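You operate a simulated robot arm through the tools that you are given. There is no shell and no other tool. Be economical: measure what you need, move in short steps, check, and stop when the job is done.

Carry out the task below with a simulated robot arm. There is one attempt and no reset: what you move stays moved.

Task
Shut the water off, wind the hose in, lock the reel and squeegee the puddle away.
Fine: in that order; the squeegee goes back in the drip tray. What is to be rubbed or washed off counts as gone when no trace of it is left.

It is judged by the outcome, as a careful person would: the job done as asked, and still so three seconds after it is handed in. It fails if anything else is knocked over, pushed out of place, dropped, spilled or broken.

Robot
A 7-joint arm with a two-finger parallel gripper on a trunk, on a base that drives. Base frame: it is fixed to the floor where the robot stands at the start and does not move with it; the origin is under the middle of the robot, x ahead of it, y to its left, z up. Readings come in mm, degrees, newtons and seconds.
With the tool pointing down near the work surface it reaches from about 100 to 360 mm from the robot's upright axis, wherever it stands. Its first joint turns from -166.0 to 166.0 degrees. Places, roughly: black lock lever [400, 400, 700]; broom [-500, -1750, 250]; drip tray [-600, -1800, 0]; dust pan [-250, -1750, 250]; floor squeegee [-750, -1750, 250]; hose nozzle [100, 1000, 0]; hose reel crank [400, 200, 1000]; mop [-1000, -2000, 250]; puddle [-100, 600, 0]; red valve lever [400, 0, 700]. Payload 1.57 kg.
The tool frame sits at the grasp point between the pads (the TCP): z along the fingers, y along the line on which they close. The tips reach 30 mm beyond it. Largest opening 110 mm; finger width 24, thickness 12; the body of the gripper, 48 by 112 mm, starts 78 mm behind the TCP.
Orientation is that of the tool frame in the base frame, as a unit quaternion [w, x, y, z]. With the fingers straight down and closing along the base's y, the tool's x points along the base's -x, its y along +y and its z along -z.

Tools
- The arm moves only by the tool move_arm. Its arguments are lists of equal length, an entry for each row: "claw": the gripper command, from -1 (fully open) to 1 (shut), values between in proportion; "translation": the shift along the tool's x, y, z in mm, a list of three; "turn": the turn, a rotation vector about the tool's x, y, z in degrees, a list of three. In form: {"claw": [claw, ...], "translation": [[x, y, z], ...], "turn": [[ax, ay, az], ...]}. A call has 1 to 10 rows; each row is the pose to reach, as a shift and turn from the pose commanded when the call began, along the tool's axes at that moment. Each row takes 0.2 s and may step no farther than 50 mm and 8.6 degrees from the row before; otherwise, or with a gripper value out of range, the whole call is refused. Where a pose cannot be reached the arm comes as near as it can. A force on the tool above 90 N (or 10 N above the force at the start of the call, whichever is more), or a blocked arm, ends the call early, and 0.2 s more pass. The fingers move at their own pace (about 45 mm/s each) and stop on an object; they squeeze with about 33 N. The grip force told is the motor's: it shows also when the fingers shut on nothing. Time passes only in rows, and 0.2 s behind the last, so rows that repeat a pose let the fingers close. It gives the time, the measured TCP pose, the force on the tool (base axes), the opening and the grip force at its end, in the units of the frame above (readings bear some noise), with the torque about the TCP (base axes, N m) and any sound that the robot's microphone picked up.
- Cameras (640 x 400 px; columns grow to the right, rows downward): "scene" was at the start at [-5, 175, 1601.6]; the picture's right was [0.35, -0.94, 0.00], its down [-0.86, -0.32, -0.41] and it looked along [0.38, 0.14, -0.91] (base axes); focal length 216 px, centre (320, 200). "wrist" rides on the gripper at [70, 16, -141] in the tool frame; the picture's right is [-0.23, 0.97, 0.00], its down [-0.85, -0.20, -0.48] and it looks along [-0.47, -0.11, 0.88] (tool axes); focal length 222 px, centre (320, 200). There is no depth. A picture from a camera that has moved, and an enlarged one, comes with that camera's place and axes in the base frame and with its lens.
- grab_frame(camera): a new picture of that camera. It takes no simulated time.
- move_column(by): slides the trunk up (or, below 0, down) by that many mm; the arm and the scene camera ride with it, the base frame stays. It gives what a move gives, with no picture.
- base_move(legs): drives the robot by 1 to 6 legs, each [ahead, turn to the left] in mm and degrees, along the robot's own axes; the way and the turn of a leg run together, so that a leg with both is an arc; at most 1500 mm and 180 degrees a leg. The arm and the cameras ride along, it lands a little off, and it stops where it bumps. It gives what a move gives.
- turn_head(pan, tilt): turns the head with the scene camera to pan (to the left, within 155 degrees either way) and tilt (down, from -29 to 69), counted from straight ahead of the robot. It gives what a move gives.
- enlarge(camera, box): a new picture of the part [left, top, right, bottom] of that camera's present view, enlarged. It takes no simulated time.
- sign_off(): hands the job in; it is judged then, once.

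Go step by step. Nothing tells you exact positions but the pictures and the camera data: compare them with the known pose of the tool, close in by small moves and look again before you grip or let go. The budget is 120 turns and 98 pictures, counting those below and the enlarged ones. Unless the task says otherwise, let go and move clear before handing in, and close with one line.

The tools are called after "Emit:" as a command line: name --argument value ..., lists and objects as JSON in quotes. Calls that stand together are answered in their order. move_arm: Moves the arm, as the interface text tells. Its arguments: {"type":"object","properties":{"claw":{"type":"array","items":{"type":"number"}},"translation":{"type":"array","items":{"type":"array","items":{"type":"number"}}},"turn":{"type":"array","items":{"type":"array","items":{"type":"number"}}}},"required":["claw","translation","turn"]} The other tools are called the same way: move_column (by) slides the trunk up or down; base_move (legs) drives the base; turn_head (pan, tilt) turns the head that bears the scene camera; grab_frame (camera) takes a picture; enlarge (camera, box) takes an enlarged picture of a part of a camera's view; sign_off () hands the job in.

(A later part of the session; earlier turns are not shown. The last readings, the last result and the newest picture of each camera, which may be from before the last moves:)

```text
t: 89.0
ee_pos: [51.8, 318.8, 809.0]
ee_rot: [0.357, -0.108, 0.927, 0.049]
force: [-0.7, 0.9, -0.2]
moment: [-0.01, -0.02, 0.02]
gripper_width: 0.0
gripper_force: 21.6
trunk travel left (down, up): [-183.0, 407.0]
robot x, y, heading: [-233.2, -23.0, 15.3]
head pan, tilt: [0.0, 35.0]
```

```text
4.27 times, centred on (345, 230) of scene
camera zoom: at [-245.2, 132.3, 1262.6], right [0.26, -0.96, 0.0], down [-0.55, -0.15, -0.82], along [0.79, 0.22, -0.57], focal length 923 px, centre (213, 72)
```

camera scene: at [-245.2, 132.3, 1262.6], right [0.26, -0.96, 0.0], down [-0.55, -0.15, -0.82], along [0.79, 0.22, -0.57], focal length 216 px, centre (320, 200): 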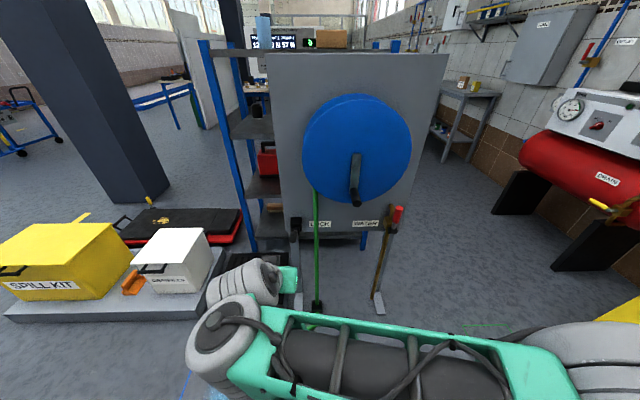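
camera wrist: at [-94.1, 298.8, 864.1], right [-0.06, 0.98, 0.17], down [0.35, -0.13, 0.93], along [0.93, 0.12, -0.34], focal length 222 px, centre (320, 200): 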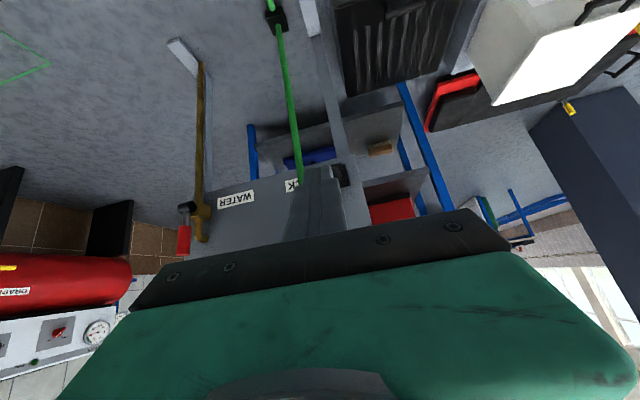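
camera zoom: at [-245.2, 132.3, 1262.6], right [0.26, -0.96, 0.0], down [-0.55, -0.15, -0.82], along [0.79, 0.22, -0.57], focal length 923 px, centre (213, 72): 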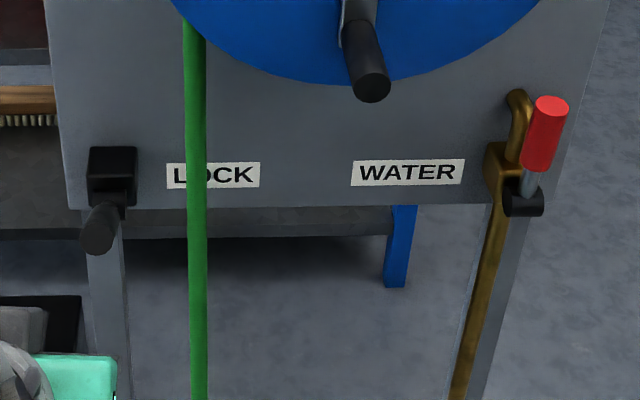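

The valve lever is up, the lock lever is down and the hose is in. Now the squeegee: I'll drive toward the tool rack, steering round the floor stain near (-870,-790).

Emit:
base_move --legs '[[0, -115], [1144, 0], [0, -49], [255, 0], [0, 59]]'

Emit:
turn_head --pan 0 --tilt 40

Emit:
grab_frame --camera "scene"

```text
t: 106.0
ee_pos: [-450.3, -1655.8, 807.4]
ee_rot: [0.251, 0.685, 0.633, -0.26]
force: [-0.4, -0.5, 0.6]
moment: [-0.03, -0.04, 0.03]
gripper_width: 0.0
gripper_force: 21.8
trunk travel left (down, up): [-183.0, 407.0]
robot x, y, heading: [-700.6, -1280.7, -92.6]
head pan, tilt: [0.0, 35.0]
```

```text
t: 106.6
ee_pos: [-449.5, -1656.2, 807.1]
ee_rot: [0.25, 0.685, 0.633, -0.26]
force: [-0.2, 0.9, 0.5]
moment: [0.0, 0.02, -0.01]
gripper_width: 0.0
gripper_force: 21.1
trunk travel left (down, up): [-183.0, 407.0]
robot x, y, heading: [-703.6, -1286.7, -92.6]
head pan, tilt: [0.0, 40.0]
```

```text
24 pictures are left
camera scene: at [-550.2, -1314.8, 1255.1], right [-1.0, 0.04, 0.0], down [0.03, 0.64, -0.77], along [-0.03, -0.77, -0.64], focal length 216 px, centre (320, 200)
```

scene: 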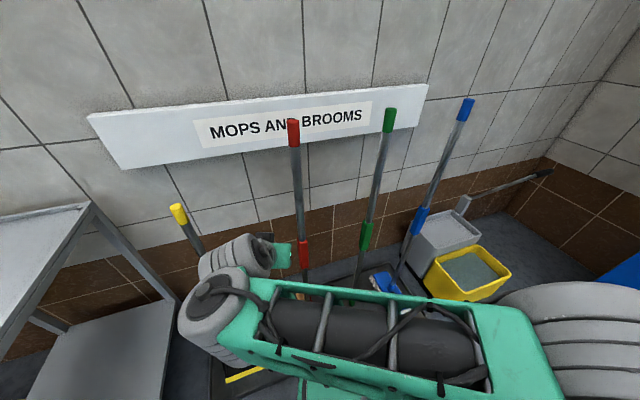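

The four poles (yellow, red, green, blue) stand in the tray, and the gripper is close to the red one. I'll back off and look at the heads without the arm in the way.

Emit:
base_move --legs '[[-200, 0]]'

Emit:
move_arm --claw '[-1, -1, -1, -1, -1, -1]' --translation '[[0, -42, 0], [0, -84, 0], [0, -126, 0], [0, -168, 0], [0, -210, 0], [0, -250, 0]]' --turn '[[0, 0, 0], [0, 0, 0], [0, 0, 0], [0, 0, 0], [0, 0, 0], [0, 0, 0]]'

Emit:
grab_frame --camera "scene"

Emit:
grab_frame --camera "wrist"

```text
t: 108.2
ee_pos: [-440.2, -1455.9, 808.1]
ee_rot: [0.25, 0.685, 0.633, -0.26]
force: [-0.4, 0.7, 0.2]
moment: [0.01, -0.02, -0.02]
gripper_width: 0.0
gripper_force: 21.5
trunk travel left (down, up): [-183.0, 407.0]
robot x, y, heading: [-698.6, -1079.3, -92.8]
head pan, tilt: [0.0, 40.0]
```

```text
t: 109.7
ee_pos: [-599.2, -1426.6, 792.6]
ee_rot: [0.273, 0.576, 0.743, -0.205]
force: [0.2, -0.3, -0.7]
moment: [0.02, -0.01, 0.0]
gripper_width: 109.9
gripper_force: 0.0
trunk travel left (down, up): [-183.0, 407.0]
robot x, y, heading: [-693.5, -1085.3, -92.5]
head pan, tilt: [0.0, 40.0]
stopped in row 6: the arm was blocked; the commanded pose is now the measured one
```

```text
23 pictures are left
camera scene: at [-551.6, -1130.5, 1256.7], right [-1.0, 0.04, -0.01], down [0.04, 0.65, -0.76], along [-0.03, -0.76, -0.65], focal length 216 px, centre (320, 200)
```

scene: 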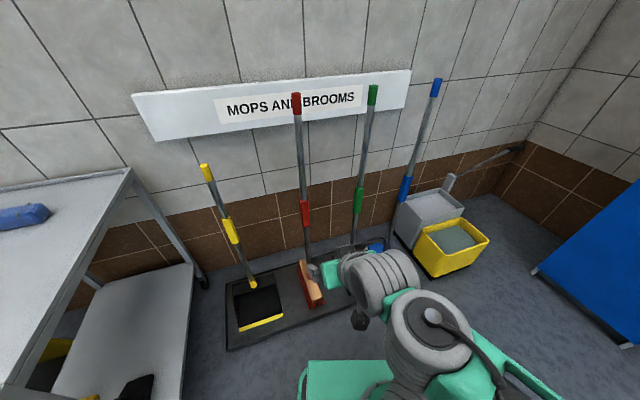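

```text
22 pictures are left
camera wrist: at [-619.5, -1284.1, 854.5], right [0.98, 0.08, 0.16], down [-0.11, -0.39, 0.91], along [0.13, -0.92, -0.38], focal length 222 px, centre (320, 200)
```

wrist: 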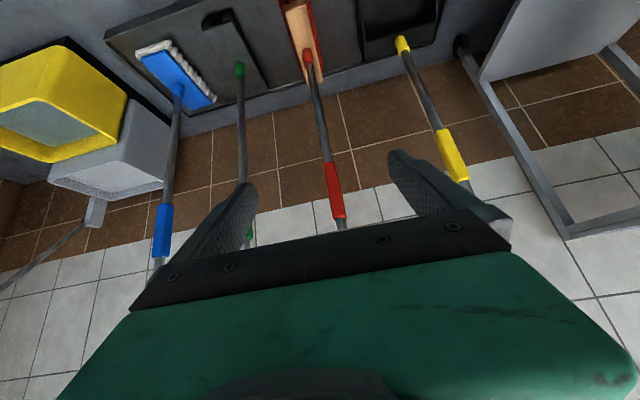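

The green one has the black blade bar, so it is the squeegee. Its pole is near (-720,-1750), with a collar around z 720. I'll extend the arm to a comfortable pose squared to the wall.

Emit:
move_arm --claw '[-1, -1, -1, -1, -1]' --translation '[[-15, -27, 12], [-30, -53, 24], [-44, -80, 36], [-59, -106, 48], [-74, -133, 60]]' --turn '[[2.2, 0, 2.6], [4.4, 0, 5.2], [6.5, 0, 7.9], [8.7, -0.1, 10.5], [10.9, -0.2, 13.1]]'

Emit:
grab_frame --camera "wrist"

```text
t: 110.2
ee_pos: [-546.7, -1416.3, 805.7]
ee_rot: [0.316, 0.495, 0.789, -0.182]
force: [-0.4, -0.1, -0.4]
moment: [-0.01, 0.02, 0.03]
gripper_width: 110.0
gripper_force: 0.1
trunk travel left (down, up): [-183.0, 407.0]
robot x, y, heading: [-695.6, -1083.6, -92.6]
head pan, tilt: [0.0, 40.0]
stopped in row 2: the arm was blocked; the commanded pose is now the measured one
```

```text
21 pictures are left
camera wrist: at [-599.0, -1277.9, 860.8], right [0.94, 0.28, 0.18], down [-0.06, -0.37, 0.93], along [0.33, -0.88, -0.33], focal length 222 px, centre (320, 200)
```

wrist: 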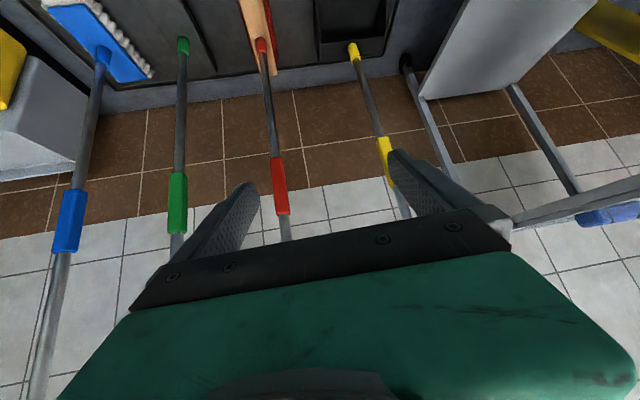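

The arm gets stuck when too close in. I'll extend it straight ahead first, then fix the yaw.

Emit:
move_arm --claw '[-1, -1, -1, -1]' --translation '[[-22, -14, 20], [-43, -29, 39], [-65, -43, 59], [-87, -58, 78]]' --turn '[[0, 0, 0], [0, 0, 0], [0, 0, 0], [0, 0, 0]]'

```text
t: 110.7
ee_pos: [-479.7, -1412.0, 822.1]
ee_rot: [0.349, 0.395, 0.836, -0.151]
force: [-0.5, -0.3, 0.1]
moment: [-0.01, -0.03, -0.01]
gripper_width: 109.9
gripper_force: 0.0
trunk travel left (down, up): [-183.0, 407.0]
robot x, y, heading: [-692.8, -1080.7, -92.7]
head pan, tilt: [0.0, 40.0]
stopped in row 2: the arm was blocked; the commanded pose is now the measured one
```

Emit:
move_arm --claw '[-1, -1, -1, -1, -1, -1]' --translation '[[0, 0, 0], [0, 0, 0], [0, 0, 0], [0, 0, 0], [0, 0, 0], [0, 0, 0]]' --turn '[[0, 7.5, 0], [0, 15, 0], [0, 22.5, 0], [0, 30, 0], [0, 37.5, 0], [0, 45, 0]]'

```text
t: 112.1
ee_pos: [-470.6, -1409.3, 818.4]
ee_rot: [-0.007, 0.426, 0.904, 0.008]
force: [0.4, 0.0, -0.5]
moment: [-0.03, -0.06, 0.06]
gripper_width: 110.0
gripper_force: 0.0
trunk travel left (down, up): [-183.0, 407.0]
robot x, y, heading: [-693.6, -1078.5, -92.7]
head pan, tilt: [0.0, 40.0]
```

Emit:
move_arm --claw '[-1, -1, -1, -1, -1, -1, -1]' --translation '[[9, -38, 0], [18, -75, 0], [27, -113, 0], [36, -151, 0], [45, -189, 0], [54, -226, 0], [63, -264, 0]]' --turn '[[0, 0, 6], [0, 0, 12], [0, 0, 18], [0, 0, 24], [0, 0, 30], [0, 0, 36], [0, 0, 42]]'

Emit:
move_arm --claw '[-1, -1, -1, -1, -1]' --translation '[[0, 0, 8], [0, 0, 16], [0, 0, 24], [0, 0, 32], [0, 0, 40]]' --turn '[[0, -8, 0], [0, -16, 0], [0, -24, 0], [0, -32, 0], [0, -40, 0]]'

Emit:
grab_frame --camera "wrist"

```text
t: 113.7
ee_pos: [-716.3, -1527.6, 817.4]
ee_rot: [-0.009, 0.723, 0.691, 0.005]
force: [0.4, 0.3, 0.6]
moment: [-0.06, 0.0, 0.0]
gripper_width: 109.9
gripper_force: 0.1
trunk travel left (down, up): [-183.0, 407.0]
robot x, y, heading: [-697.0, -1082.3, -92.8]
head pan, tilt: [0.0, 40.0]
```

```text
t: 114.9
ee_pos: [-716.5, -1527.4, 770.5]
ee_rot: [0.224, 0.682, 0.653, -0.239]
force: [-0.4, 0.0, 0.1]
moment: [0.02, 0.03, -0.04]
gripper_width: 109.7
gripper_force: 0.1
trunk travel left (down, up): [-183.0, 407.0]
robot x, y, heading: [-695.0, -1082.9, -92.3]
head pan, tilt: [0.0, 40.0]
```

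```text
20 pictures are left
camera wrist: at [-691.8, -1387.0, 837.5], right [0.97, -0.22, 0.14], down [-0.21, -0.37, 0.91], along [-0.15, -0.9, -0.4], focal length 222 px, centre (320, 200)
```

wrist: 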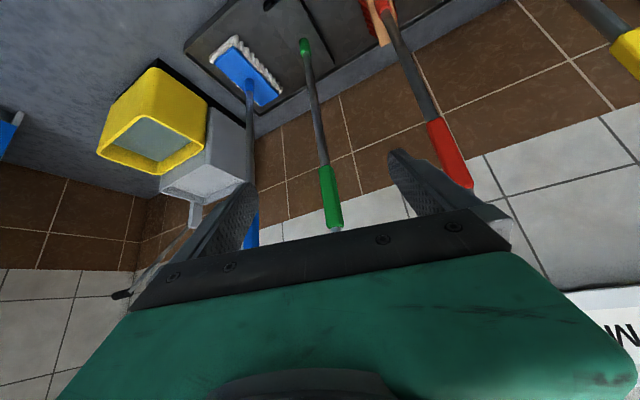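

Triangulation puts the green pole at about (-745,-1840), with its collar between z 560 and 700. The tray edge limits how close I can drive, so I'll align, lower, drive 200 mm and then extend the arm.

Emit:
move_arm --claw '[-1]' --translation '[[0, -13, 0]]' --turn '[[0, 0, 0]]'

Emit:
move_column --by -120

Emit:
base_move --legs '[[200, 0]]'

Emit:
grab_frame --camera "wrist"

```text
t: 115.3
ee_pos: [-726.4, -1528.0, 768.8]
ee_rot: [0.223, 0.682, 0.656, -0.235]
force: [-0.6, -0.2, -0.5]
moment: [-0.01, -0.03, 0.0]
gripper_width: 110.0
gripper_force: 0.0
trunk travel left (down, up): [-183.0, 407.0]
robot x, y, heading: [-691.6, -1084.0, -92.4]
head pan, tilt: [0.0, 40.0]
```

```text
t: 116.8
ee_pos: [-728.2, -1530.5, 647.3]
ee_rot: [0.22, 0.684, 0.655, -0.233]
force: [0.6, -0.4, -0.6]
moment: [0.0, 0.0, 0.0]
gripper_width: 109.8
gripper_force: 0.0
trunk travel left (down, up): [-63.0, 527.0]
robot x, y, heading: [-695.3, -1084.3, -92.2]
head pan, tilt: [0.0, 40.0]
```

```text
t: 118.4
ee_pos: [-738.1, -1728.5, 645.7]
ee_rot: [0.219, 0.684, 0.656, -0.232]
force: [-0.1, -0.1, -0.6]
moment: [-0.01, -0.01, 0.01]
gripper_width: 110.0
gripper_force: 0.1
trunk travel left (down, up): [-63.0, 527.0]
robot x, y, heading: [-703.7, -1276.8, -92.7]
head pan, tilt: [0.0, 40.0]
```

```text
19 pictures are left
camera wrist: at [-714.2, -1587.9, 713.9], right [0.97, -0.22, 0.13], down [-0.21, -0.38, 0.9], along [-0.15, -0.9, -0.42], focal length 222 px, centre (320, 200)
```

wrist: 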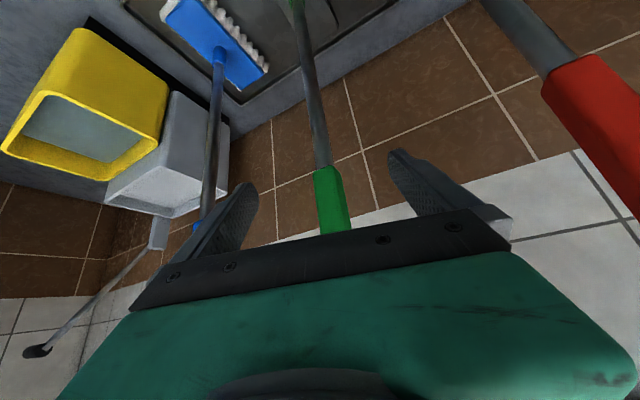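

The collar is centred between the fingers, and I'll extend the arm about 110 mm to reach around it.

Emit:
move_arm --claw '[-1, -1, -1]' --translation '[[-28, 0, 24], [-57, 0, 48], [-83, 0, 70]]' --turn '[[0, 0, 0], [0, 0, 0], [0, 0, 0]]'

Emit:
grab_frame --camera "wrist"

```text
t: 119.2
ee_pos: [-742.8, -1833.7, 643.6]
ee_rot: [0.223, 0.683, 0.655, -0.235]
force: [0.1, 0.2, -0.6]
moment: [-0.02, -0.01, 0.0]
gripper_width: 110.0
gripper_force: 0.0
trunk travel left (down, up): [-63.0, 527.0]
robot x, y, heading: [-705.8, -1280.8, -92.6]
head pan, tilt: [0.0, 40.0]
```

```text
18 pictures are left
camera wrist: at [-719.2, -1692.6, 710.4], right [0.97, -0.22, 0.14], down [-0.21, -0.37, 0.9], along [-0.15, -0.9, -0.41], focal length 222 px, centre (320, 200)
```

wrist: 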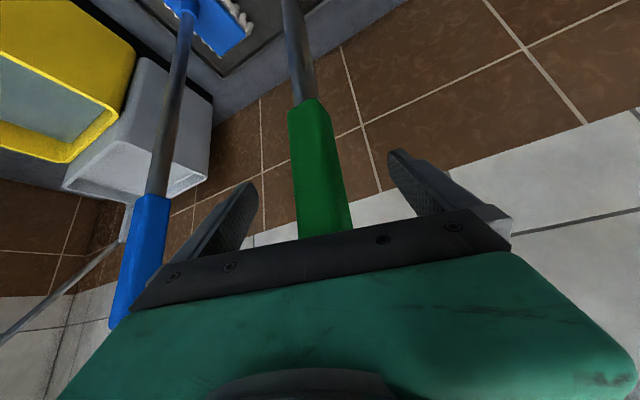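

Emit:
move_arm --claw '[-1, 1, 1, 1, 1, 1, 1, 1]' --translation '[[-8, 2, 6], [-8, 2, 6], [-8, 2, 6], [-8, 2, 6], [-8, 2, 6], [-8, 2, 6], [-8, 2, 6], [-8, 2, 6]]' --turn '[[0, 0, 0], [0, 0, 0], [0, 0, 0], [0, 0, 0], [0, 0, 0], [0, 0, 0], [0, 0, 0], [0, 0, 0]]'

Emit:
move_column --by 60

Emit:
grab_frame --camera "scene"

```text
t: 121.0
ee_pos: [-741.7, -1842.6, 643.8]
ee_rot: [0.223, 0.683, 0.655, -0.235]
force: [1.3, 1.3, 0.2]
moment: [-0.35, -1.45, 0.24]
gripper_width: 40.1
gripper_force: 33.3
trunk travel left (down, up): [-63.0, 527.0]
robot x, y, heading: [-702.6, -1276.9, -92.5]
head pan, tilt: [0.0, 40.0]
```

```text
t: 122.0
ee_pos: [-741.9, -1842.0, 702.5]
ee_rot: [0.221, 0.684, 0.654, -0.235]
force: [-0.6, 0.4, -4.3]
moment: [-0.01, -0.04, -0.02]
gripper_width: 40.0
gripper_force: 32.7
trunk travel left (down, up): [-123.0, 467.0]
robot x, y, heading: [-701.4, -1279.6, -92.7]
head pan, tilt: [0.0, 40.0]
```

```text
17 pictures are left
camera scene: at [-550.3, -1312.6, 1195.1], right [-1.0, 0.05, 0.0], down [0.03, 0.64, -0.77], along [-0.03, -0.77, -0.64], focal length 216 px, centre (320, 200)
```

scene: 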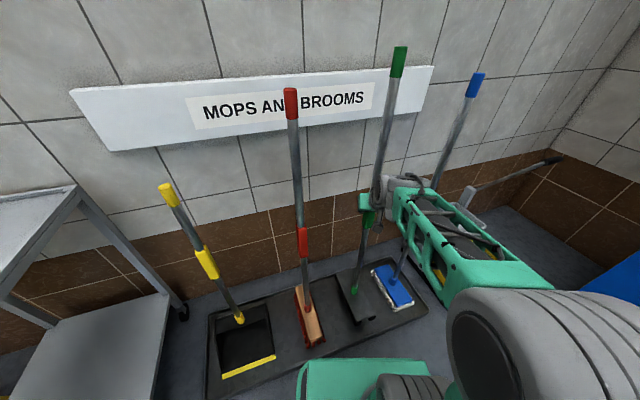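

The squeegee lifted cleanly, about 4 N with the collar 40 mm wide. I'll look at the blade orientation.

Emit:
enlarge --camera "scene" --box '[280, 200, 440, 340]'

```text
2.86 times, centred on (360, 270) of scene
camera zoom: at [-550.3, -1312.6, 1195.1], right [-1.0, 0.05, 0.0], down [0.03, 0.64, -0.77], along [-0.03, -0.77, -0.64], focal length 618 px, centre (206, 0)
```

zoom: 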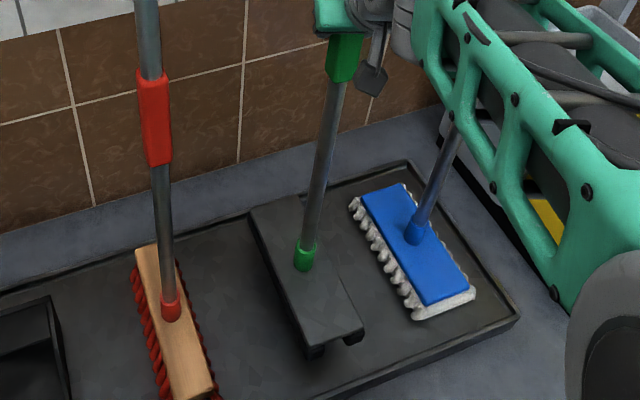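

The blade bar is about 250 mm long and points along my forward direction, ideal for sideways sweeps. I'll raise it clear, draw the arm in and back off a little before turning away.

Emit:
move_column --by 90

Emit:
move_arm --claw '[1, 1, 1, 1]' --translation '[[19, 0, -14], [38, 0, -29], [57, 0, -43], [72, 0, -54]]' --turn '[[0, 0, 0], [0, 0, 0], [0, 0, 0], [0, 0, 0]]'

Emit:
base_move --legs '[[-65, 0]]'

Emit:
grab_frame --camera "scene"

```text
t: 123.2
ee_pos: [-740.5, -1843.1, 793.3]
ee_rot: [0.222, 0.683, 0.655, -0.234]
force: [-0.7, 0.2, -5.0]
moment: [-0.02, -0.01, 0.0]
gripper_width: 39.7
gripper_force: 33.2
trunk travel left (down, up): [-213.0, 377.0]
robot x, y, heading: [-703.8, -1281.0, -92.6]
head pan, tilt: [0.0, 40.0]
```

```text
t: 124.2
ee_pos: [-738.8, -1751.5, 790.2]
ee_rot: [0.221, 0.683, 0.655, -0.235]
force: [-0.7, 0.1, -4.4]
moment: [-0.07, -0.03, -0.02]
gripper_width: 39.4
gripper_force: 32.7
trunk travel left (down, up): [-213.0, 377.0]
robot x, y, heading: [-700.1, -1284.0, -92.8]
head pan, tilt: [0.0, 40.0]
```

```text
t: 125.2
ee_pos: [-735.5, -1688.3, 790.3]
ee_rot: [0.222, 0.683, 0.655, -0.235]
force: [-0.9, -0.7, -4.6]
moment: [-0.01, 0.0, 0.01]
gripper_width: 39.4
gripper_force: 33.1
trunk travel left (down, up): [-213.0, 377.0]
robot x, y, heading: [-700.5, -1213.3, -92.3]
head pan, tilt: [0.0, 40.0]
```

```text
15 pictures are left
camera scene: at [-547.4, -1247.9, 1285.1], right [-1.0, 0.04, 0.0], down [0.03, 0.64, -0.77], along [-0.03, -0.77, -0.64], focal length 216 px, centre (320, 200)
```

scene: 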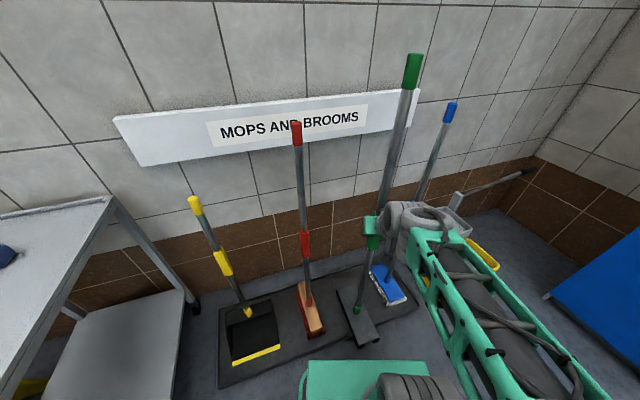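

The squeegee hangs steadily. Turning right gives more clearance from the other poles, so I'll turn right, back out the way I came, and drive to the southwest of the puddle facing it.

Emit:
base_move --legs '[[0, -59], [-300, 0], [0, -119], [1250, 0], [0, -45]]'

Emit:
turn_head --pan 0 --tilt 55

Emit:
grab_frame --camera "scene"

```text
t: 142.8
ee_pos: [-58.7, 478.3, 790.2]
ee_rot: [0.301, -0.349, 0.88, 0.117]
force: [-0.4, 0.7, -5.2]
moment: [0.05, 0.0, 0.01]
gripper_width: 31.9
gripper_force: 32.3
trunk travel left (down, up): [-213.0, 377.0]
robot x, y, heading: [-413.6, 162.0, 43.3]
head pan, tilt: [0.0, 40.0]
```

```text
t: 143.6
ee_pos: [-56.9, 477.5, 790.0]
ee_rot: [0.301, -0.349, 0.88, 0.117]
force: [0.0, -0.4, -5.8]
moment: [0.02, 0.0, 0.0]
gripper_width: 31.8
gripper_force: 32.8
trunk travel left (down, up): [-213.0, 377.0]
robot x, y, heading: [-411.1, 165.1, 43.2]
head pan, tilt: [0.0, 55.0]
```

```text
14 pictures are left
camera scene: at [-509.8, 285.3, 1264.4], right [0.68, -0.73, 0.0], down [-0.6, -0.56, -0.57], along [0.42, 0.39, -0.82], focal length 216 px, centre (320, 200)
```

scene: 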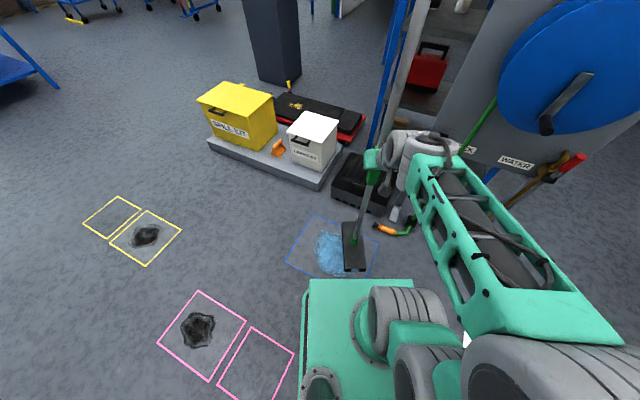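

The puddle centre is about 506 mm ahead and 75 mm left, and the 280 mm blade nearly spans it. I'll turn right a bit to start beyond its edge, then lower the blade to the floor.

Emit:
base_move --legs '[[0, -13]]'

Emit:
move_column --by -142

Emit:
move_arm --claw '[1, 1]' --translation '[[1.8, 0, 2.4], [3.7, 0, 4.8]]' --turn '[[0, 0, 0], [0, 0, 0]]'

Emit:
grab_frame --camera "scene"

```text
t: 144.8
ee_pos: [3.4, 392.4, 790.3]
ee_rot: [0.313, -0.249, 0.913, 0.083]
force: [-0.6, -0.6, -5.3]
moment: [0.03, -0.06, 0.01]
gripper_width: 31.9
gripper_force: 33.1
trunk travel left (down, up): [-213.0, 377.0]
robot x, y, heading: [-415.2, 164.2, 30.5]
head pan, tilt: [0.0, 55.0]
```

```text
t: 146.4
ee_pos: [3.1, 392.6, 648.1]
ee_rot: [0.311, -0.251, 0.913, 0.083]
force: [-0.6, 0.2, -4.3]
moment: [0.04, -0.03, 0.01]
gripper_width: 31.8
gripper_force: 33.0
trunk travel left (down, up): [-71.0, 519.0]
robot x, y, heading: [-412.1, 164.4, 30.5]
head pan, tilt: [0.0, 55.0]
```

```text
t: 147.0
ee_pos: [2.7, 392.7, 641.8]
ee_rot: [0.313, -0.25, 0.912, 0.083]
force: [-1.1, -0.7, -5.3]
moment: [0.01, 0.03, 0.0]
gripper_width: 31.6
gripper_force: 33.2
trunk travel left (down, up): [-71.0, 519.0]
robot x, y, heading: [-417.0, 165.4, 30.6]
head pan, tilt: [0.0, 55.0]
```

```text
13 pictures are left
camera scene: at [-480.9, 303.6, 1122.4], right [0.51, -0.86, 0.0], down [-0.71, -0.42, -0.57], along [0.49, 0.29, -0.82], focal length 216 px, centre (320, 200)
```

scene: 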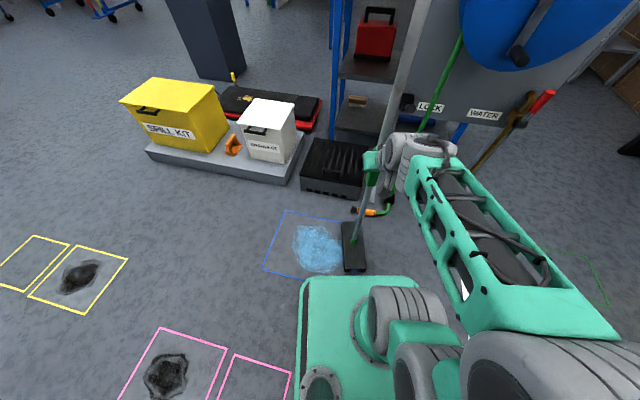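

Emit:
move_arm --claw '[1, 1]' --translation '[[1.5, 0, 2], [3, 0, 4]]' --turn '[[0, 0, 0], [0, 0, 0]]'

Emit:
move_arm --claw '[1, 1]' --translation '[[1.5, 0, 2], [3, 0, 4]]' --turn '[[0, 0, 0], [0, 0, 0]]'

```text
t: 147.6
ee_pos: [3.2, 393.8, 637.2]
ee_rot: [0.312, -0.25, 0.913, 0.083]
force: [0.7, 0.6, -5.0]
moment: [0.0, 0.02, -0.02]
gripper_width: 31.8
gripper_force: 33.4
trunk travel left (down, up): [-71.0, 519.0]
robot x, y, heading: [-411.0, 164.1, 30.5]
head pan, tilt: [0.0, 55.0]
```

```text
t: 148.2
ee_pos: [3.3, 392.6, 631.6]
ee_rot: [0.312, -0.25, 0.913, 0.083]
force: [-0.4, -0.4, -4.4]
moment: [0.04, -0.05, 0.03]
gripper_width: 31.8
gripper_force: 33.2
trunk travel left (down, up): [-71.0, 519.0]
robot x, y, heading: [-415.0, 163.5, 30.4]
head pan, tilt: [0.0, 55.0]
```

Emit:
move_arm --claw '[1, 1]' --translation '[[1.5, 0, 2], [3, 0, 4]]' --turn '[[0, 0, 0], [0, 0, 0]]'

Emit:
move_arm --claw '[1, 1]' --translation '[[1.5, 0, 2], [3, 0, 4]]' --turn '[[0, 0, 0], [0, 0, 0]]'

Emit:
move_arm --claw '[1, 1]' --translation '[[1.5, 0, 2], [3, 0, 4]]' --turn '[[0, 0, 0], [0, 0, 0]]'

Emit:
enlarge --camera "scene" --box '[270, 160, 410, 300]'

```text
t: 148.8
ee_pos: [3.1, 392.3, 627.3]
ee_rot: [0.311, -0.25, 0.913, 0.083]
force: [0.0, -0.2, -4.6]
moment: [0.0, 0.01, 0.0]
gripper_width: 31.7
gripper_force: 33.2
trunk travel left (down, up): [-71.0, 519.0]
robot x, y, heading: [-414.2, 163.3, 30.3]
head pan, tilt: [0.0, 55.0]
```

```text
t: 149.4
ee_pos: [3.0, 392.9, 622.4]
ee_rot: [0.313, -0.249, 0.913, 0.083]
force: [0.4, -1.0, -4.1]
moment: [0.02, 0.01, 0.02]
gripper_width: 32.0
gripper_force: 32.8
trunk travel left (down, up): [-71.0, 519.0]
robot x, y, heading: [-409.3, 164.3, 30.6]
head pan, tilt: [0.0, 55.0]
```

```text
t: 150.0
ee_pos: [5.1, 393.1, 616.4]
ee_rot: [0.311, -0.25, 0.913, 0.083]
force: [0.1, 0.3, -4.7]
moment: [0.01, -0.01, -0.04]
gripper_width: 32.0
gripper_force: 32.7
trunk travel left (down, up): [-71.0, 519.0]
robot x, y, heading: [-412.1, 167.8, 30.4]
head pan, tilt: [0.0, 55.0]
```

```text
2.86 times, centred on (340, 230) of scene
camera zoom: at [-480.9, 303.6, 1122.4], right [0.51, -0.86, 0.0], down [-0.71, -0.42, -0.57], along [0.49, 0.29, -0.82], focal length 618 px, centre (263, 114)
```

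zoom: 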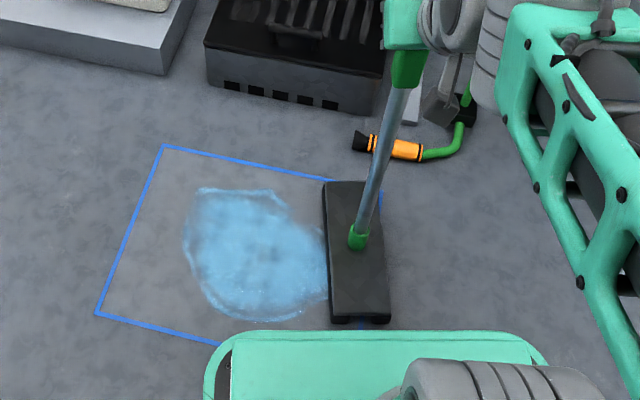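

Emit:
move_arm --claw '[1, 1]' --translation '[[1.5, 0, 2], [3, 0, 4]]' --turn '[[0, 0, 0], [0, 0, 0]]'

Emit:
move_arm --claw '[1, 1]' --translation '[[1.5, 0, 2], [3, 0, 4]]' --turn '[[0, 0, 0], [0, 0, 0]]'

Emit:
move_arm --claw '[1, 1]' --translation '[[1.5, 0, 2], [3, 0, 4]]' --turn '[[0, 0, 0], [0, 0, 0]]'

```text
t: 150.6
ee_pos: [3.9, 392.4, 610.7]
ee_rot: [0.312, -0.25, 0.913, 0.083]
force: [0.3, -0.1, -4.5]
moment: [0.05, -0.03, 0.03]
gripper_width: 32.0
gripper_force: 33.5
trunk travel left (down, up): [-71.0, 519.0]
robot x, y, heading: [-418.7, 166.6, 30.6]
head pan, tilt: [0.0, 55.0]
```

```text
t: 151.2
ee_pos: [4.3, 393.6, 608.5]
ee_rot: [0.313, -0.25, 0.912, 0.083]
force: [-4.0, -3.9, 9.0]
moment: [-0.86, 1.26, 0.08]
gripper_width: 32.1
gripper_force: 32.9
trunk travel left (down, up): [-71.0, 519.0]
robot x, y, heading: [-412.0, 164.7, 30.3]
head pan, tilt: [0.0, 55.0]
```

```text
t: 151.8
ee_pos: [6.3, 393.5, 609.9]
ee_rot: [0.32, -0.249, 0.91, 0.085]
force: [-7.3, -8.0, 40.5]
moment: [0.17, 0.64, 0.13]
gripper_width: 32.1
gripper_force: 32.2
trunk travel left (down, up): [-71.0, 519.0]
robot x, y, heading: [-410.4, 167.3, 30.4]
head pan, tilt: [0.0, 55.0]
```

The blade touched the floor at TCP z≈609. I'll ease the pressure and sweep left across the puddle by turning the base.

Emit:
move_arm --claw '[1, 1]' --translation '[[-1.5, 0, -2], [-2.6, 0, -3.4]]' --turn '[[0, 0, 0], [0, 0, 0]]'

Emit:
base_move --legs '[[0, 42]]'

Emit:
grab_frame --camera "scene"

```text
t: 152.4
ee_pos: [3.4, 391.6, 609.0]
ee_rot: [0.314, -0.249, 0.912, 0.083]
force: [-2.9, -4.3, 27.5]
moment: [0.79, -0.81, -0.03]
gripper_width: 31.8
gripper_force: 33.5
trunk travel left (down, up): [-71.0, 519.0]
robot x, y, heading: [-412.3, 163.6, 30.5]
head pan, tilt: [0.0, 55.0]
```

```text
t: 154.8
ee_pos: [-256.0, 613.0, 608.6]
ee_rot: [0.261, -0.561, 0.762, 0.189]
force: [-0.2, 0.2, -4.7]
moment: [0.0, 0.0, -0.01]
gripper_width: 31.8
gripper_force: 32.9
trunk travel left (down, up): [-71.0, 519.0]
robot x, y, heading: [-415.0, 163.2, 72.8]
head pan, tilt: [0.0, 55.0]
```

```text
11 pictures are left
camera scene: at [-556.7, 222.3, 1122.4], right [0.95, -0.3, 0.0], down [-0.25, -0.78, -0.57], along [0.17, 0.55, -0.82], focal length 216 px, centre (320, 200)
```

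scene: 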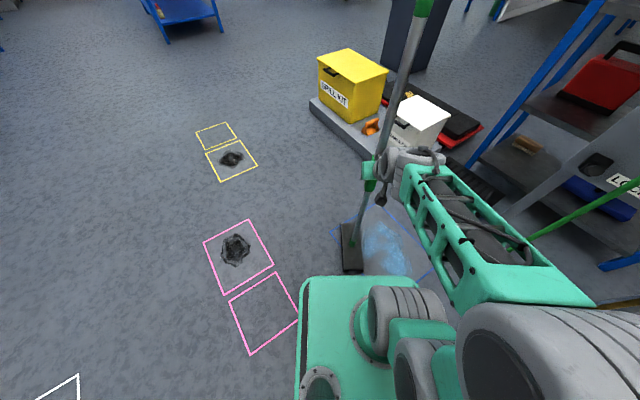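

Emit:
enlarge --camera "scene" --box '[310, 190, 450, 290]'

```text
4.00 times, centred on (380, 240) of scene
camera zoom: at [-556.7, 222.3, 1122.4], right [0.95, -0.3, 0.0], down [-0.25, -0.78, -0.57], along [0.17, 0.55, -0.82], focal length 865 px, centre (80, 40)
```

zoom: 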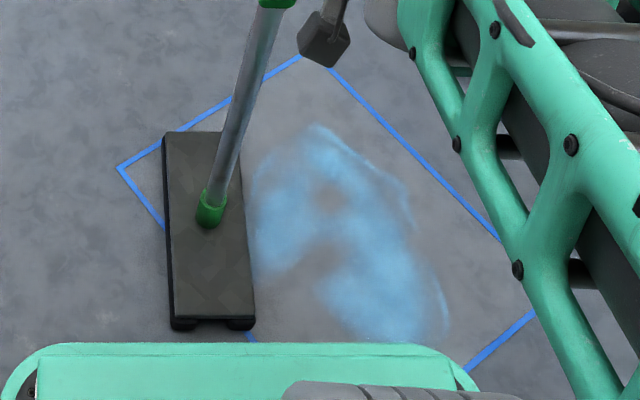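

The sweep lifted only part of the water because the blade lost floor pressure. I'll press down a little more and sweep back.

Emit:
move_arm --claw '[1, 1]' --translation '[[1.8, 0, 2.4], [3, 0, 4]]' --turn '[[0, 0, 0], [0, 0, 0]]'

Emit:
move_arm --claw '[1, 1]' --translation '[[1, 0, 1.2], [1.8, 0, 2.4]]' --turn '[[0, 0, 0], [0, 0, 0]]'

```text
t: 155.4
ee_pos: [-256.0, 613.1, 605.2]
ee_rot: [0.264, -0.56, 0.761, 0.191]
force: [-1.5, -6.0, 14.2]
moment: [-0.89, 1.28, 0.34]
gripper_width: 31.9
gripper_force: 33.0
trunk travel left (down, up): [-71.0, 519.0]
robot x, y, heading: [-409.4, 163.9, 72.5]
head pan, tilt: [0.0, 55.0]
```

```text
t: 156.0
ee_pos: [-256.1, 614.4, 604.3]
ee_rot: [0.265, -0.559, 0.762, 0.193]
force: [-2.5, -11.1, 37.6]
moment: [-0.36, 1.35, 0.25]
gripper_width: 31.7
gripper_force: 33.0
trunk travel left (down, up): [-71.0, 519.0]
robot x, y, heading: [-411.7, 163.4, 72.6]
head pan, tilt: [0.0, 55.0]
```

Emit:
base_move --legs '[[0, -22]]'

Emit:
base_move --legs '[[0, -22]]'

Emit:
enlarge --camera "scene" --box '[250, 180, 410, 300]'

```text
t: 157.5
ee_pos: [-101.8, 525.1, 598.3]
ee_rot: [0.291, -0.408, 0.855, 0.136]
force: [-3.9, -3.6, 8.6]
moment: [2.13, 0.86, 0.26]
gripper_width: 42.7
gripper_force: 30.7
trunk travel left (down, up): [-71.0, 519.0]
robot x, y, heading: [-411.2, 168.2, 50.8]
head pan, tilt: [0.0, 55.0]
```

```text
t: 159.1
ee_pos: [10.0, 379.3, 599.2]
ee_rot: [0.313, -0.236, 0.917, 0.078]
force: [-1.3, 1.4, 5.7]
moment: [1.44, 0.73, 0.47]
gripper_width: 35.1
gripper_force: 33.0
trunk travel left (down, up): [-71.0, 519.0]
robot x, y, heading: [-411.1, 168.2, 28.5]
head pan, tilt: [0.0, 55.0]
```

```text
3.33 times, centred on (330, 240) of scene
camera zoom: at [-476.7, 305.6, 1122.4], right [0.48, -0.88, 0.0], down [-0.72, -0.39, -0.57], along [0.5, 0.27, -0.82], focal length 721 px, centre (287, 67)
```

zoom: 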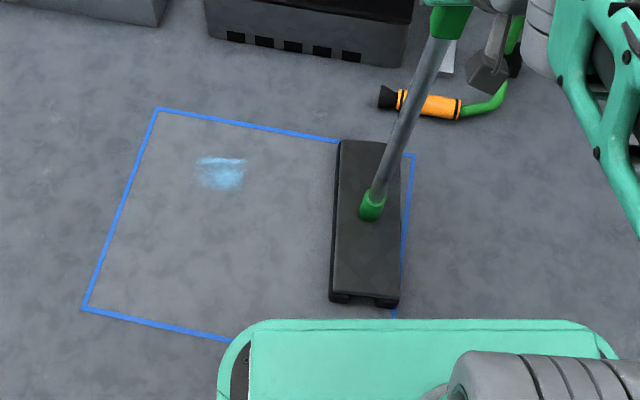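

Nearly all gone; one patch remains near (-39,669), just beyond the blade's far end. I'll lift, turn left, move 65 mm forward, lower again and sweep over it.

Emit:
move_arm --claw '[1, 1]' --translation '[[-8, 0, -10], [-15, 0, -20]]' --turn '[[0, 0, 0], [0, 0, 0]]'

Emit:
base_move --legs '[[0, 44], [65, 0]]'

Emit:
move_arm --claw '[1, 1, 1]' --translation '[[5, 0, 7], [10, 0, 13], [13, 0, 17]]' --turn '[[0, 0, 0], [0, 0, 0], [0, 0, 0]]'

Emit:
grab_frame --camera "scene"

```text
t: 159.7
ee_pos: [10.4, 379.1, 622.6]
ee_rot: [0.312, -0.235, 0.917, 0.078]
force: [0.3, 0.2, -5.7]
moment: [-0.01, 0.05, -0.06]
gripper_width: 31.8
gripper_force: 33.1
trunk travel left (down, up): [-71.0, 519.0]
robot x, y, heading: [-412.1, 163.5, 28.5]
head pan, tilt: [0.0, 55.0]
```

```text
t: 162.7
ee_pos: [-243.9, 675.7, 623.0]
ee_rot: [0.259, -0.566, 0.759, 0.191]
force: [-0.1, -0.2, -4.3]
moment: [0.02, -0.02, 0.04]
gripper_width: 31.7
gripper_force: 33.3
trunk travel left (down, up): [-71.0, 519.0]
robot x, y, heading: [-398.3, 224.7, 73.4]
head pan, tilt: [0.0, 55.0]
```

```text
t: 163.5
ee_pos: [-244.0, 675.6, 600.8]
ee_rot: [0.258, -0.566, 0.759, 0.19]
force: [-1.2, 0.2, -5.2]
moment: [-0.01, 0.01, -0.01]
gripper_width: 31.8
gripper_force: 32.9
trunk travel left (down, up): [-71.0, 519.0]
robot x, y, heading: [-394.7, 226.5, 73.3]
head pan, tilt: [0.0, 55.0]
```

```text
8 pictures are left
camera scene: at [-539.1, 281.7, 1122.4], right [0.96, -0.29, 0.0], down [-0.24, -0.78, -0.57], along [0.17, 0.55, -0.82], focal length 216 px, centre (320, 200)
```

scene: 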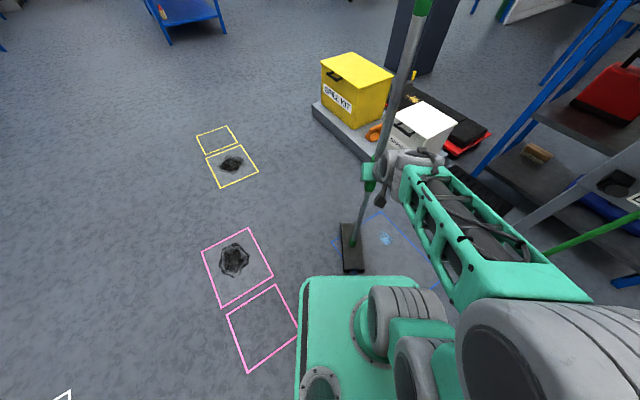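

Emit:
move_arm --claw '[1, 1]' --translation '[[1.5, 0, 2], [3, 0, 4]]' --turn '[[0, 0, 0], [0, 0, 0]]'

Emit:
move_arm --claw '[1, 1]' --translation '[[1, 0, 1.4], [2.4, 0, 3.2]]' --turn '[[0, 0, 0], [0, 0, 0]]'

```text
t: 164.1
ee_pos: [-244.1, 675.4, 598.2]
ee_rot: [0.259, -0.566, 0.759, 0.191]
force: [1.1, -2.0, 4.5]
moment: [-1.51, 0.49, 0.12]
gripper_width: 32.1
gripper_force: 32.8
trunk travel left (down, up): [-71.0, 519.0]
robot x, y, heading: [-394.6, 224.1, 73.3]
head pan, tilt: [0.0, 55.0]
```

```text
t: 164.7
ee_pos: [-243.9, 675.9, 595.7]
ee_rot: [0.263, -0.565, 0.758, 0.194]
force: [0.2, -9.0, 28.6]
moment: [-1.06, 0.73, 0.24]
gripper_width: 31.7
gripper_force: 33.0
trunk travel left (down, up): [-71.0, 519.0]
robot x, y, heading: [-395.9, 224.8, 73.0]
head pan, tilt: [0.0, 55.0]
```

Emit:
move_arm --claw '[1]' --translation '[[1, 0, 1.4]]' --turn '[[0, 0, 0]]'

Emit:
base_move --legs '[[0, -20]]'

Emit:
base_move --legs '[[0, -18]]'

Emit:
enlarge --camera "scene" --box '[250, 180, 410, 300]'

```text
t: 165.1
ee_pos: [-242.8, 677.3, 596.8]
ee_rot: [0.264, -0.565, 0.757, 0.195]
force: [-0.5, -9.6, 46.0]
moment: [-0.35, 0.66, 0.22]
gripper_width: 32.3
gripper_force: 33.1
trunk travel left (down, up): [-71.0, 519.0]
robot x, y, heading: [-395.6, 224.5, 73.4]
head pan, tilt: [0.0, 55.0]
```

```text
t: 166.6
ee_pos: [-100.6, 596.7, 588.4]
ee_rot: [0.285, -0.427, 0.846, 0.143]
force: [-4.2, 0.4, 5.0]
moment: [1.63, 2.16, 0.75]
gripper_width: 44.1
gripper_force: 33.7
trunk travel left (down, up): [-71.0, 519.0]
robot x, y, heading: [-392.1, 226.1, 53.5]
head pan, tilt: [0.0, 55.0]
```

```text
t: 168.0
ee_pos: [-1.0, 488.4, 588.9]
ee_rot: [0.304, -0.29, 0.902, 0.097]
force: [-2.8, 2.6, 4.6]
moment: [2.42, 0.88, 0.49]
gripper_width: 42.2
gripper_force: 33.1
trunk travel left (down, up): [-71.0, 519.0]
robot x, y, heading: [-393.1, 227.3, 35.3]
head pan, tilt: [0.0, 55.0]
```

```text
3.33 times, centred on (330, 240) of scene
camera zoom: at [-474.9, 358.1, 1122.5], right [0.58, -0.81, 0.0], down [-0.67, -0.48, -0.57], along [0.47, 0.33, -0.82], focal length 721 px, centre (287, 67)
```

zoom: 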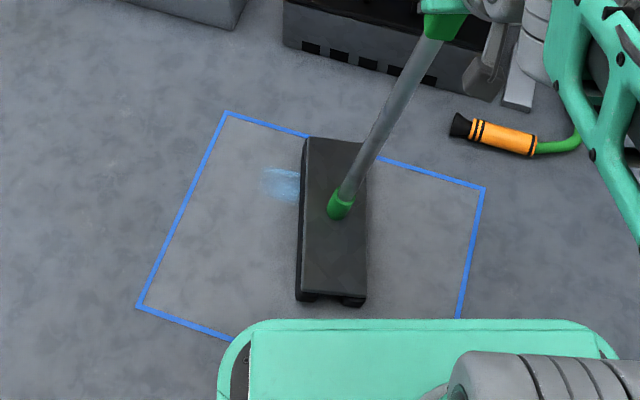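

A patch at about (-37,679) survived at the blade's weak far end. I'll lift, move 90 mm closer so the blade's middle covers it, and sweep both ways.

Emit:
move_arm --claw '[1, 1]' --translation '[[-8, 0, -10], [-15, 0, -20]]' --turn '[[0, 0, 0], [0, 0, 0]]'

Emit:
base_move --legs '[[0, 27], [90, 0], [0, 8]]'

Emit:
move_arm --claw '[1, 1, 1]' --translation '[[5, 0, 7], [10, 0, 13], [15, 0, 20]]' --turn '[[0, 0, 0], [0, 0, 0], [0, 0, 0]]'

```text
t: 168.6
ee_pos: [-1.2, 490.0, 613.6]
ee_rot: [0.304, -0.29, 0.902, 0.096]
force: [-0.1, -0.2, -5.6]
moment: [0.02, 0.01, 0.0]
gripper_width: 31.8
gripper_force: 33.0
trunk travel left (down, up): [-71.0, 519.0]
robot x, y, heading: [-395.3, 228.2, 35.6]
head pan, tilt: [0.0, 55.0]
```

```text
t: 171.7
ee_pos: [-184.2, 748.0, 614.5]
ee_rot: [0.261, -0.549, 0.773, 0.183]
force: [0.2, -0.3, -4.7]
moment: [0.04, 0.01, 0.0]
gripper_width: 32.0
gripper_force: 33.0
trunk travel left (down, up): [-71.0, 519.0]
robot x, y, heading: [-354.7, 307.8, 70.6]
head pan, tilt: [0.0, 55.0]
```

```text
t: 172.5
ee_pos: [-183.3, 746.9, 594.8]
ee_rot: [0.265, -0.548, 0.771, 0.187]
force: [-1.5, -7.7, 23.4]
moment: [-0.92, 0.99, 0.21]
gripper_width: 31.6
gripper_force: 32.8
trunk travel left (down, up): [-71.0, 519.0]
robot x, y, heading: [-352.0, 304.6, 70.7]
head pan, tilt: [0.0, 55.0]
```

Emit:
move_arm --claw '[1, 1]' --translation '[[1, 0, 1.4], [2, 0, 2.8]]' --turn '[[0, 0, 0], [0, 0, 0]]'

Emit:
base_move --legs '[[0, -34]]'

Emit:
base_move --legs '[[0, 34]]'

Emit:
grab_frame --camera "scene"

```text
t: 173.1
ee_pos: [-183.7, 746.9, 590.9]
ee_rot: [0.266, -0.548, 0.77, 0.187]
force: [-1.8, -10.2, 46.8]
moment: [0.35, 0.74, 0.09]
gripper_width: 31.4
gripper_force: 33.0
trunk travel left (down, up): [-71.0, 519.0]
robot x, y, heading: [-356.7, 305.3, 70.8]
head pan, tilt: [0.0, 55.0]
```

```text
t: 175.2
ee_pos: [38.6, 570.1, 584.8]
ee_rot: [0.305, -0.292, 0.901, 0.097]
force: [-2.6, 1.9, 0.9]
moment: [1.52, 0.77, 0.39]
gripper_width: 47.5
gripper_force: 33.2
trunk travel left (down, up): [-71.0, 519.0]
robot x, y, heading: [-352.0, 304.6, 35.9]
head pan, tilt: [0.0, 55.0]
```

```text
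t: 177.2
ee_pos: [-174.3, 742.8, 583.6]
ee_rot: [0.262, -0.54, 0.779, 0.18]
force: [0.9, -0.1, -4.2]
moment: [-0.02, -0.21, -0.02]
gripper_width: 32.1
gripper_force: 33.4
trunk travel left (down, up): [-71.0, 519.0]
robot x, y, heading: [-354.6, 308.0, 68.9]
head pan, tilt: [0.0, 55.0]
```

```text
6 pictures are left
camera scene: at [-494.3, 370.8, 1122.4], right [0.94, -0.35, 0.0], down [-0.29, -0.77, -0.57], along [0.2, 0.54, -0.82], focal length 216 px, centre (320, 200)
```

scene: 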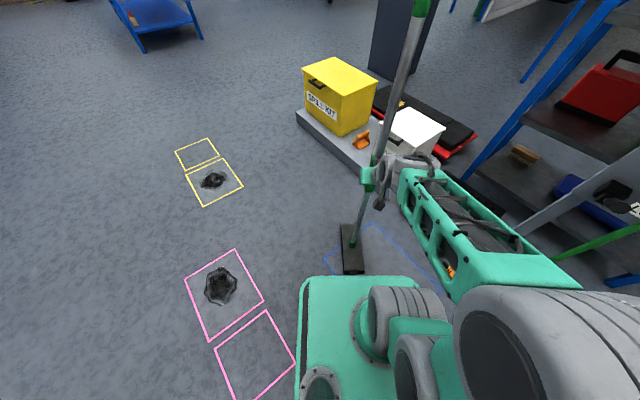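

It looks clean from here. I'll lift, back away and inspect the whole frame.

Emit:
move_column --by 180

Emit:
base_move --legs '[[-300, 0], [0, 30]]'

Emit:
turn_head --pan -40 --tilt 55

Emit:
grab_frame --camera "scene"

```text
t: 179.2
ee_pos: [-172.1, 742.3, 764.4]
ee_rot: [0.263, -0.54, 0.779, 0.18]
force: [0.9, -0.1, -4.0]
moment: [0.0, -0.06, 0.02]
gripper_width: 32.3
gripper_force: 33.1
trunk travel left (down, up): [-251.0, 339.0]
robot x, y, heading: [-354.1, 307.9, 69.3]
head pan, tilt: [0.0, 55.0]
```

```text
t: 182.7
ee_pos: [-524.7, 497.8, 764.7]
ee_rot: [-0.206, 0.727, -0.609, -0.243]
force: [-0.1, -0.1, -5.1]
moment: [-0.02, 0.05, -0.02]
gripper_width: 31.8
gripper_force: 33.3
trunk travel left (down, up): [-251.0, 339.0]
robot x, y, heading: [-455.3, 30.7, 99.9]
head pan, tilt: [0.0, 55.0]
```

```text
t: 183.8
ee_pos: [-525.2, 498.1, 764.5]
ee_rot: [-0.206, 0.727, -0.608, -0.243]
force: [-0.2, 0.0, -4.6]
moment: [-0.02, 0.0, 0.02]
gripper_width: 31.9
gripper_force: 33.2
trunk travel left (down, up): [-251.0, 339.0]
robot x, y, heading: [-456.2, 27.6, 100.0]
head pan, tilt: [-40.0, 55.0]
```

```text
5 pictures are left
camera scene: at [-563.5, 6.7, 1302.4], right [0.87, -0.5, 0.0], down [-0.41, -0.71, -0.57], along [0.29, 0.5, -0.82], focal length 216 px, centre (320, 200)
```

scene: 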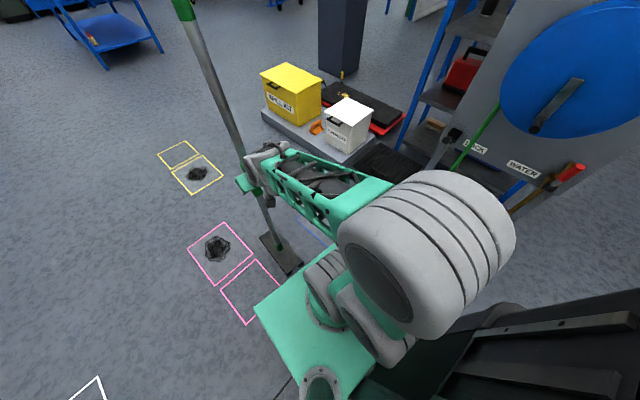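

Emit:
base_move --legs '[[0, -85]]'

Emit:
turn_head --pan 40 --tilt 55

Emit:
enlarge --camera "scene" --box '[210, 60, 450, 240]'

```text
t: 187.8
ee_pos: [2.3, 145.4, 764.6]
ee_rot: [0.316, -0.132, 0.939, 0.043]
force: [0.0, 0.0, -5.2]
moment: [0.03, -0.03, -0.02]
gripper_width: 32.1
gripper_force: 33.0
trunk travel left (down, up): [-251.0, 339.0]
robot x, y, heading: [-460.9, 25.7, 15.6]
head pan, tilt: [-40.0, 55.0]
```

```text
t: 189.3
ee_pos: [1.3, 146.8, 764.9]
ee_rot: [0.316, -0.131, 0.939, 0.042]
force: [0.7, -0.5, -5.5]
moment: [-0.01, -0.04, 0.01]
gripper_width: 31.7
gripper_force: 33.1
trunk travel left (down, up): [-251.0, 339.0]
robot x, y, heading: [-460.4, 30.8, 15.9]
head pan, tilt: [40.0, 55.0]
```

```text
2.22 times, centred on (330, 150) of scene
camera zoom: at [-517.0, 221.8, 1302.4], right [0.83, -0.56, 0.0], down [-0.46, -0.68, -0.57], along [0.32, 0.47, -0.82], focal length 481 px, centre (298, 311)
```

zoom: 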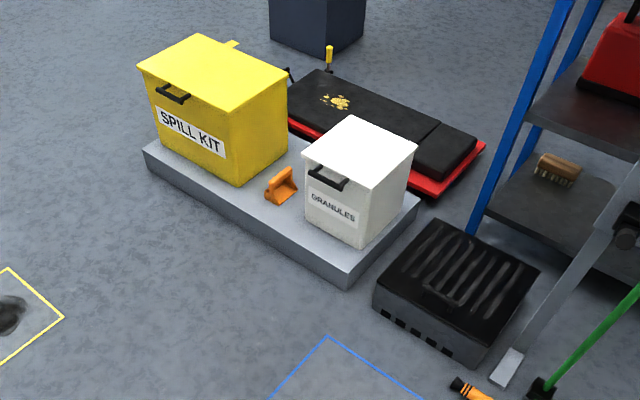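

Emit:
enlarge --camera "scene" --box '[270, 200, 430, 330]'

```text
3.08 times, centred on (350, 265) of scene
camera zoom: at [-517.0, 221.8, 1302.4], right [0.83, -0.56, 0.0], down [-0.46, -0.68, -0.57], along [0.32, 0.47, -0.82], focal length 666 px, centre (228, 0)
```

zoom: 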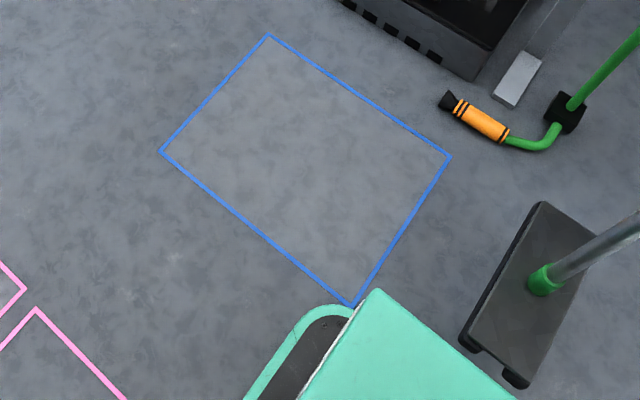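

The frame is completely clean. Now I'll return the squeegee along the same route, blade raised.

Emit:
base_move --legs '[[0, -106], [1100, 0], [0, -61]]'

```text
t: 202.0
ee_pos: [-914.5, -1262.7, 763.5]
ee_rot: [0.075, 0.921, 0.225, -0.309]
force: [-0.5, 0.6, -4.8]
moment: [-0.01, 0.02, 0.03]
gripper_width: 32.0
gripper_force: 33.4
trunk travel left (down, up): [-251.0, 339.0]
robot x, y, heading: [-487.7, -1055.6, -152.3]
head pan, tilt: [40.0, 55.0]
```

Emit:
base_move --legs '[[0, 8.6], [265, 0], [0, 51]]'

Emit:
turn_head --pan 0 --tilt 40

```text
t: 206.9
ee_pos: [-735.6, -1685.1, 764.5]
ee_rot: [0.22, 0.682, 0.658, -0.23]
force: [-0.2, 0.1, -5.0]
moment: [0.03, 0.02, 0.0]
gripper_width: 32.0
gripper_force: 32.9
trunk travel left (down, up): [-251.0, 339.0]
robot x, y, heading: [-700.7, -1213.9, -92.6]
head pan, tilt: [40.0, 55.0]
```

```text
t: 207.9
ee_pos: [-734.9, -1685.5, 764.4]
ee_rot: [0.219, 0.682, 0.659, -0.229]
force: [0.5, -0.5, -5.1]
moment: [-0.03, -0.05, -0.01]
gripper_width: 31.8
gripper_force: 32.6
trunk travel left (down, up): [-251.0, 339.0]
robot x, y, heading: [-701.3, -1209.2, -92.2]
head pan, tilt: [0.0, 40.0]
```

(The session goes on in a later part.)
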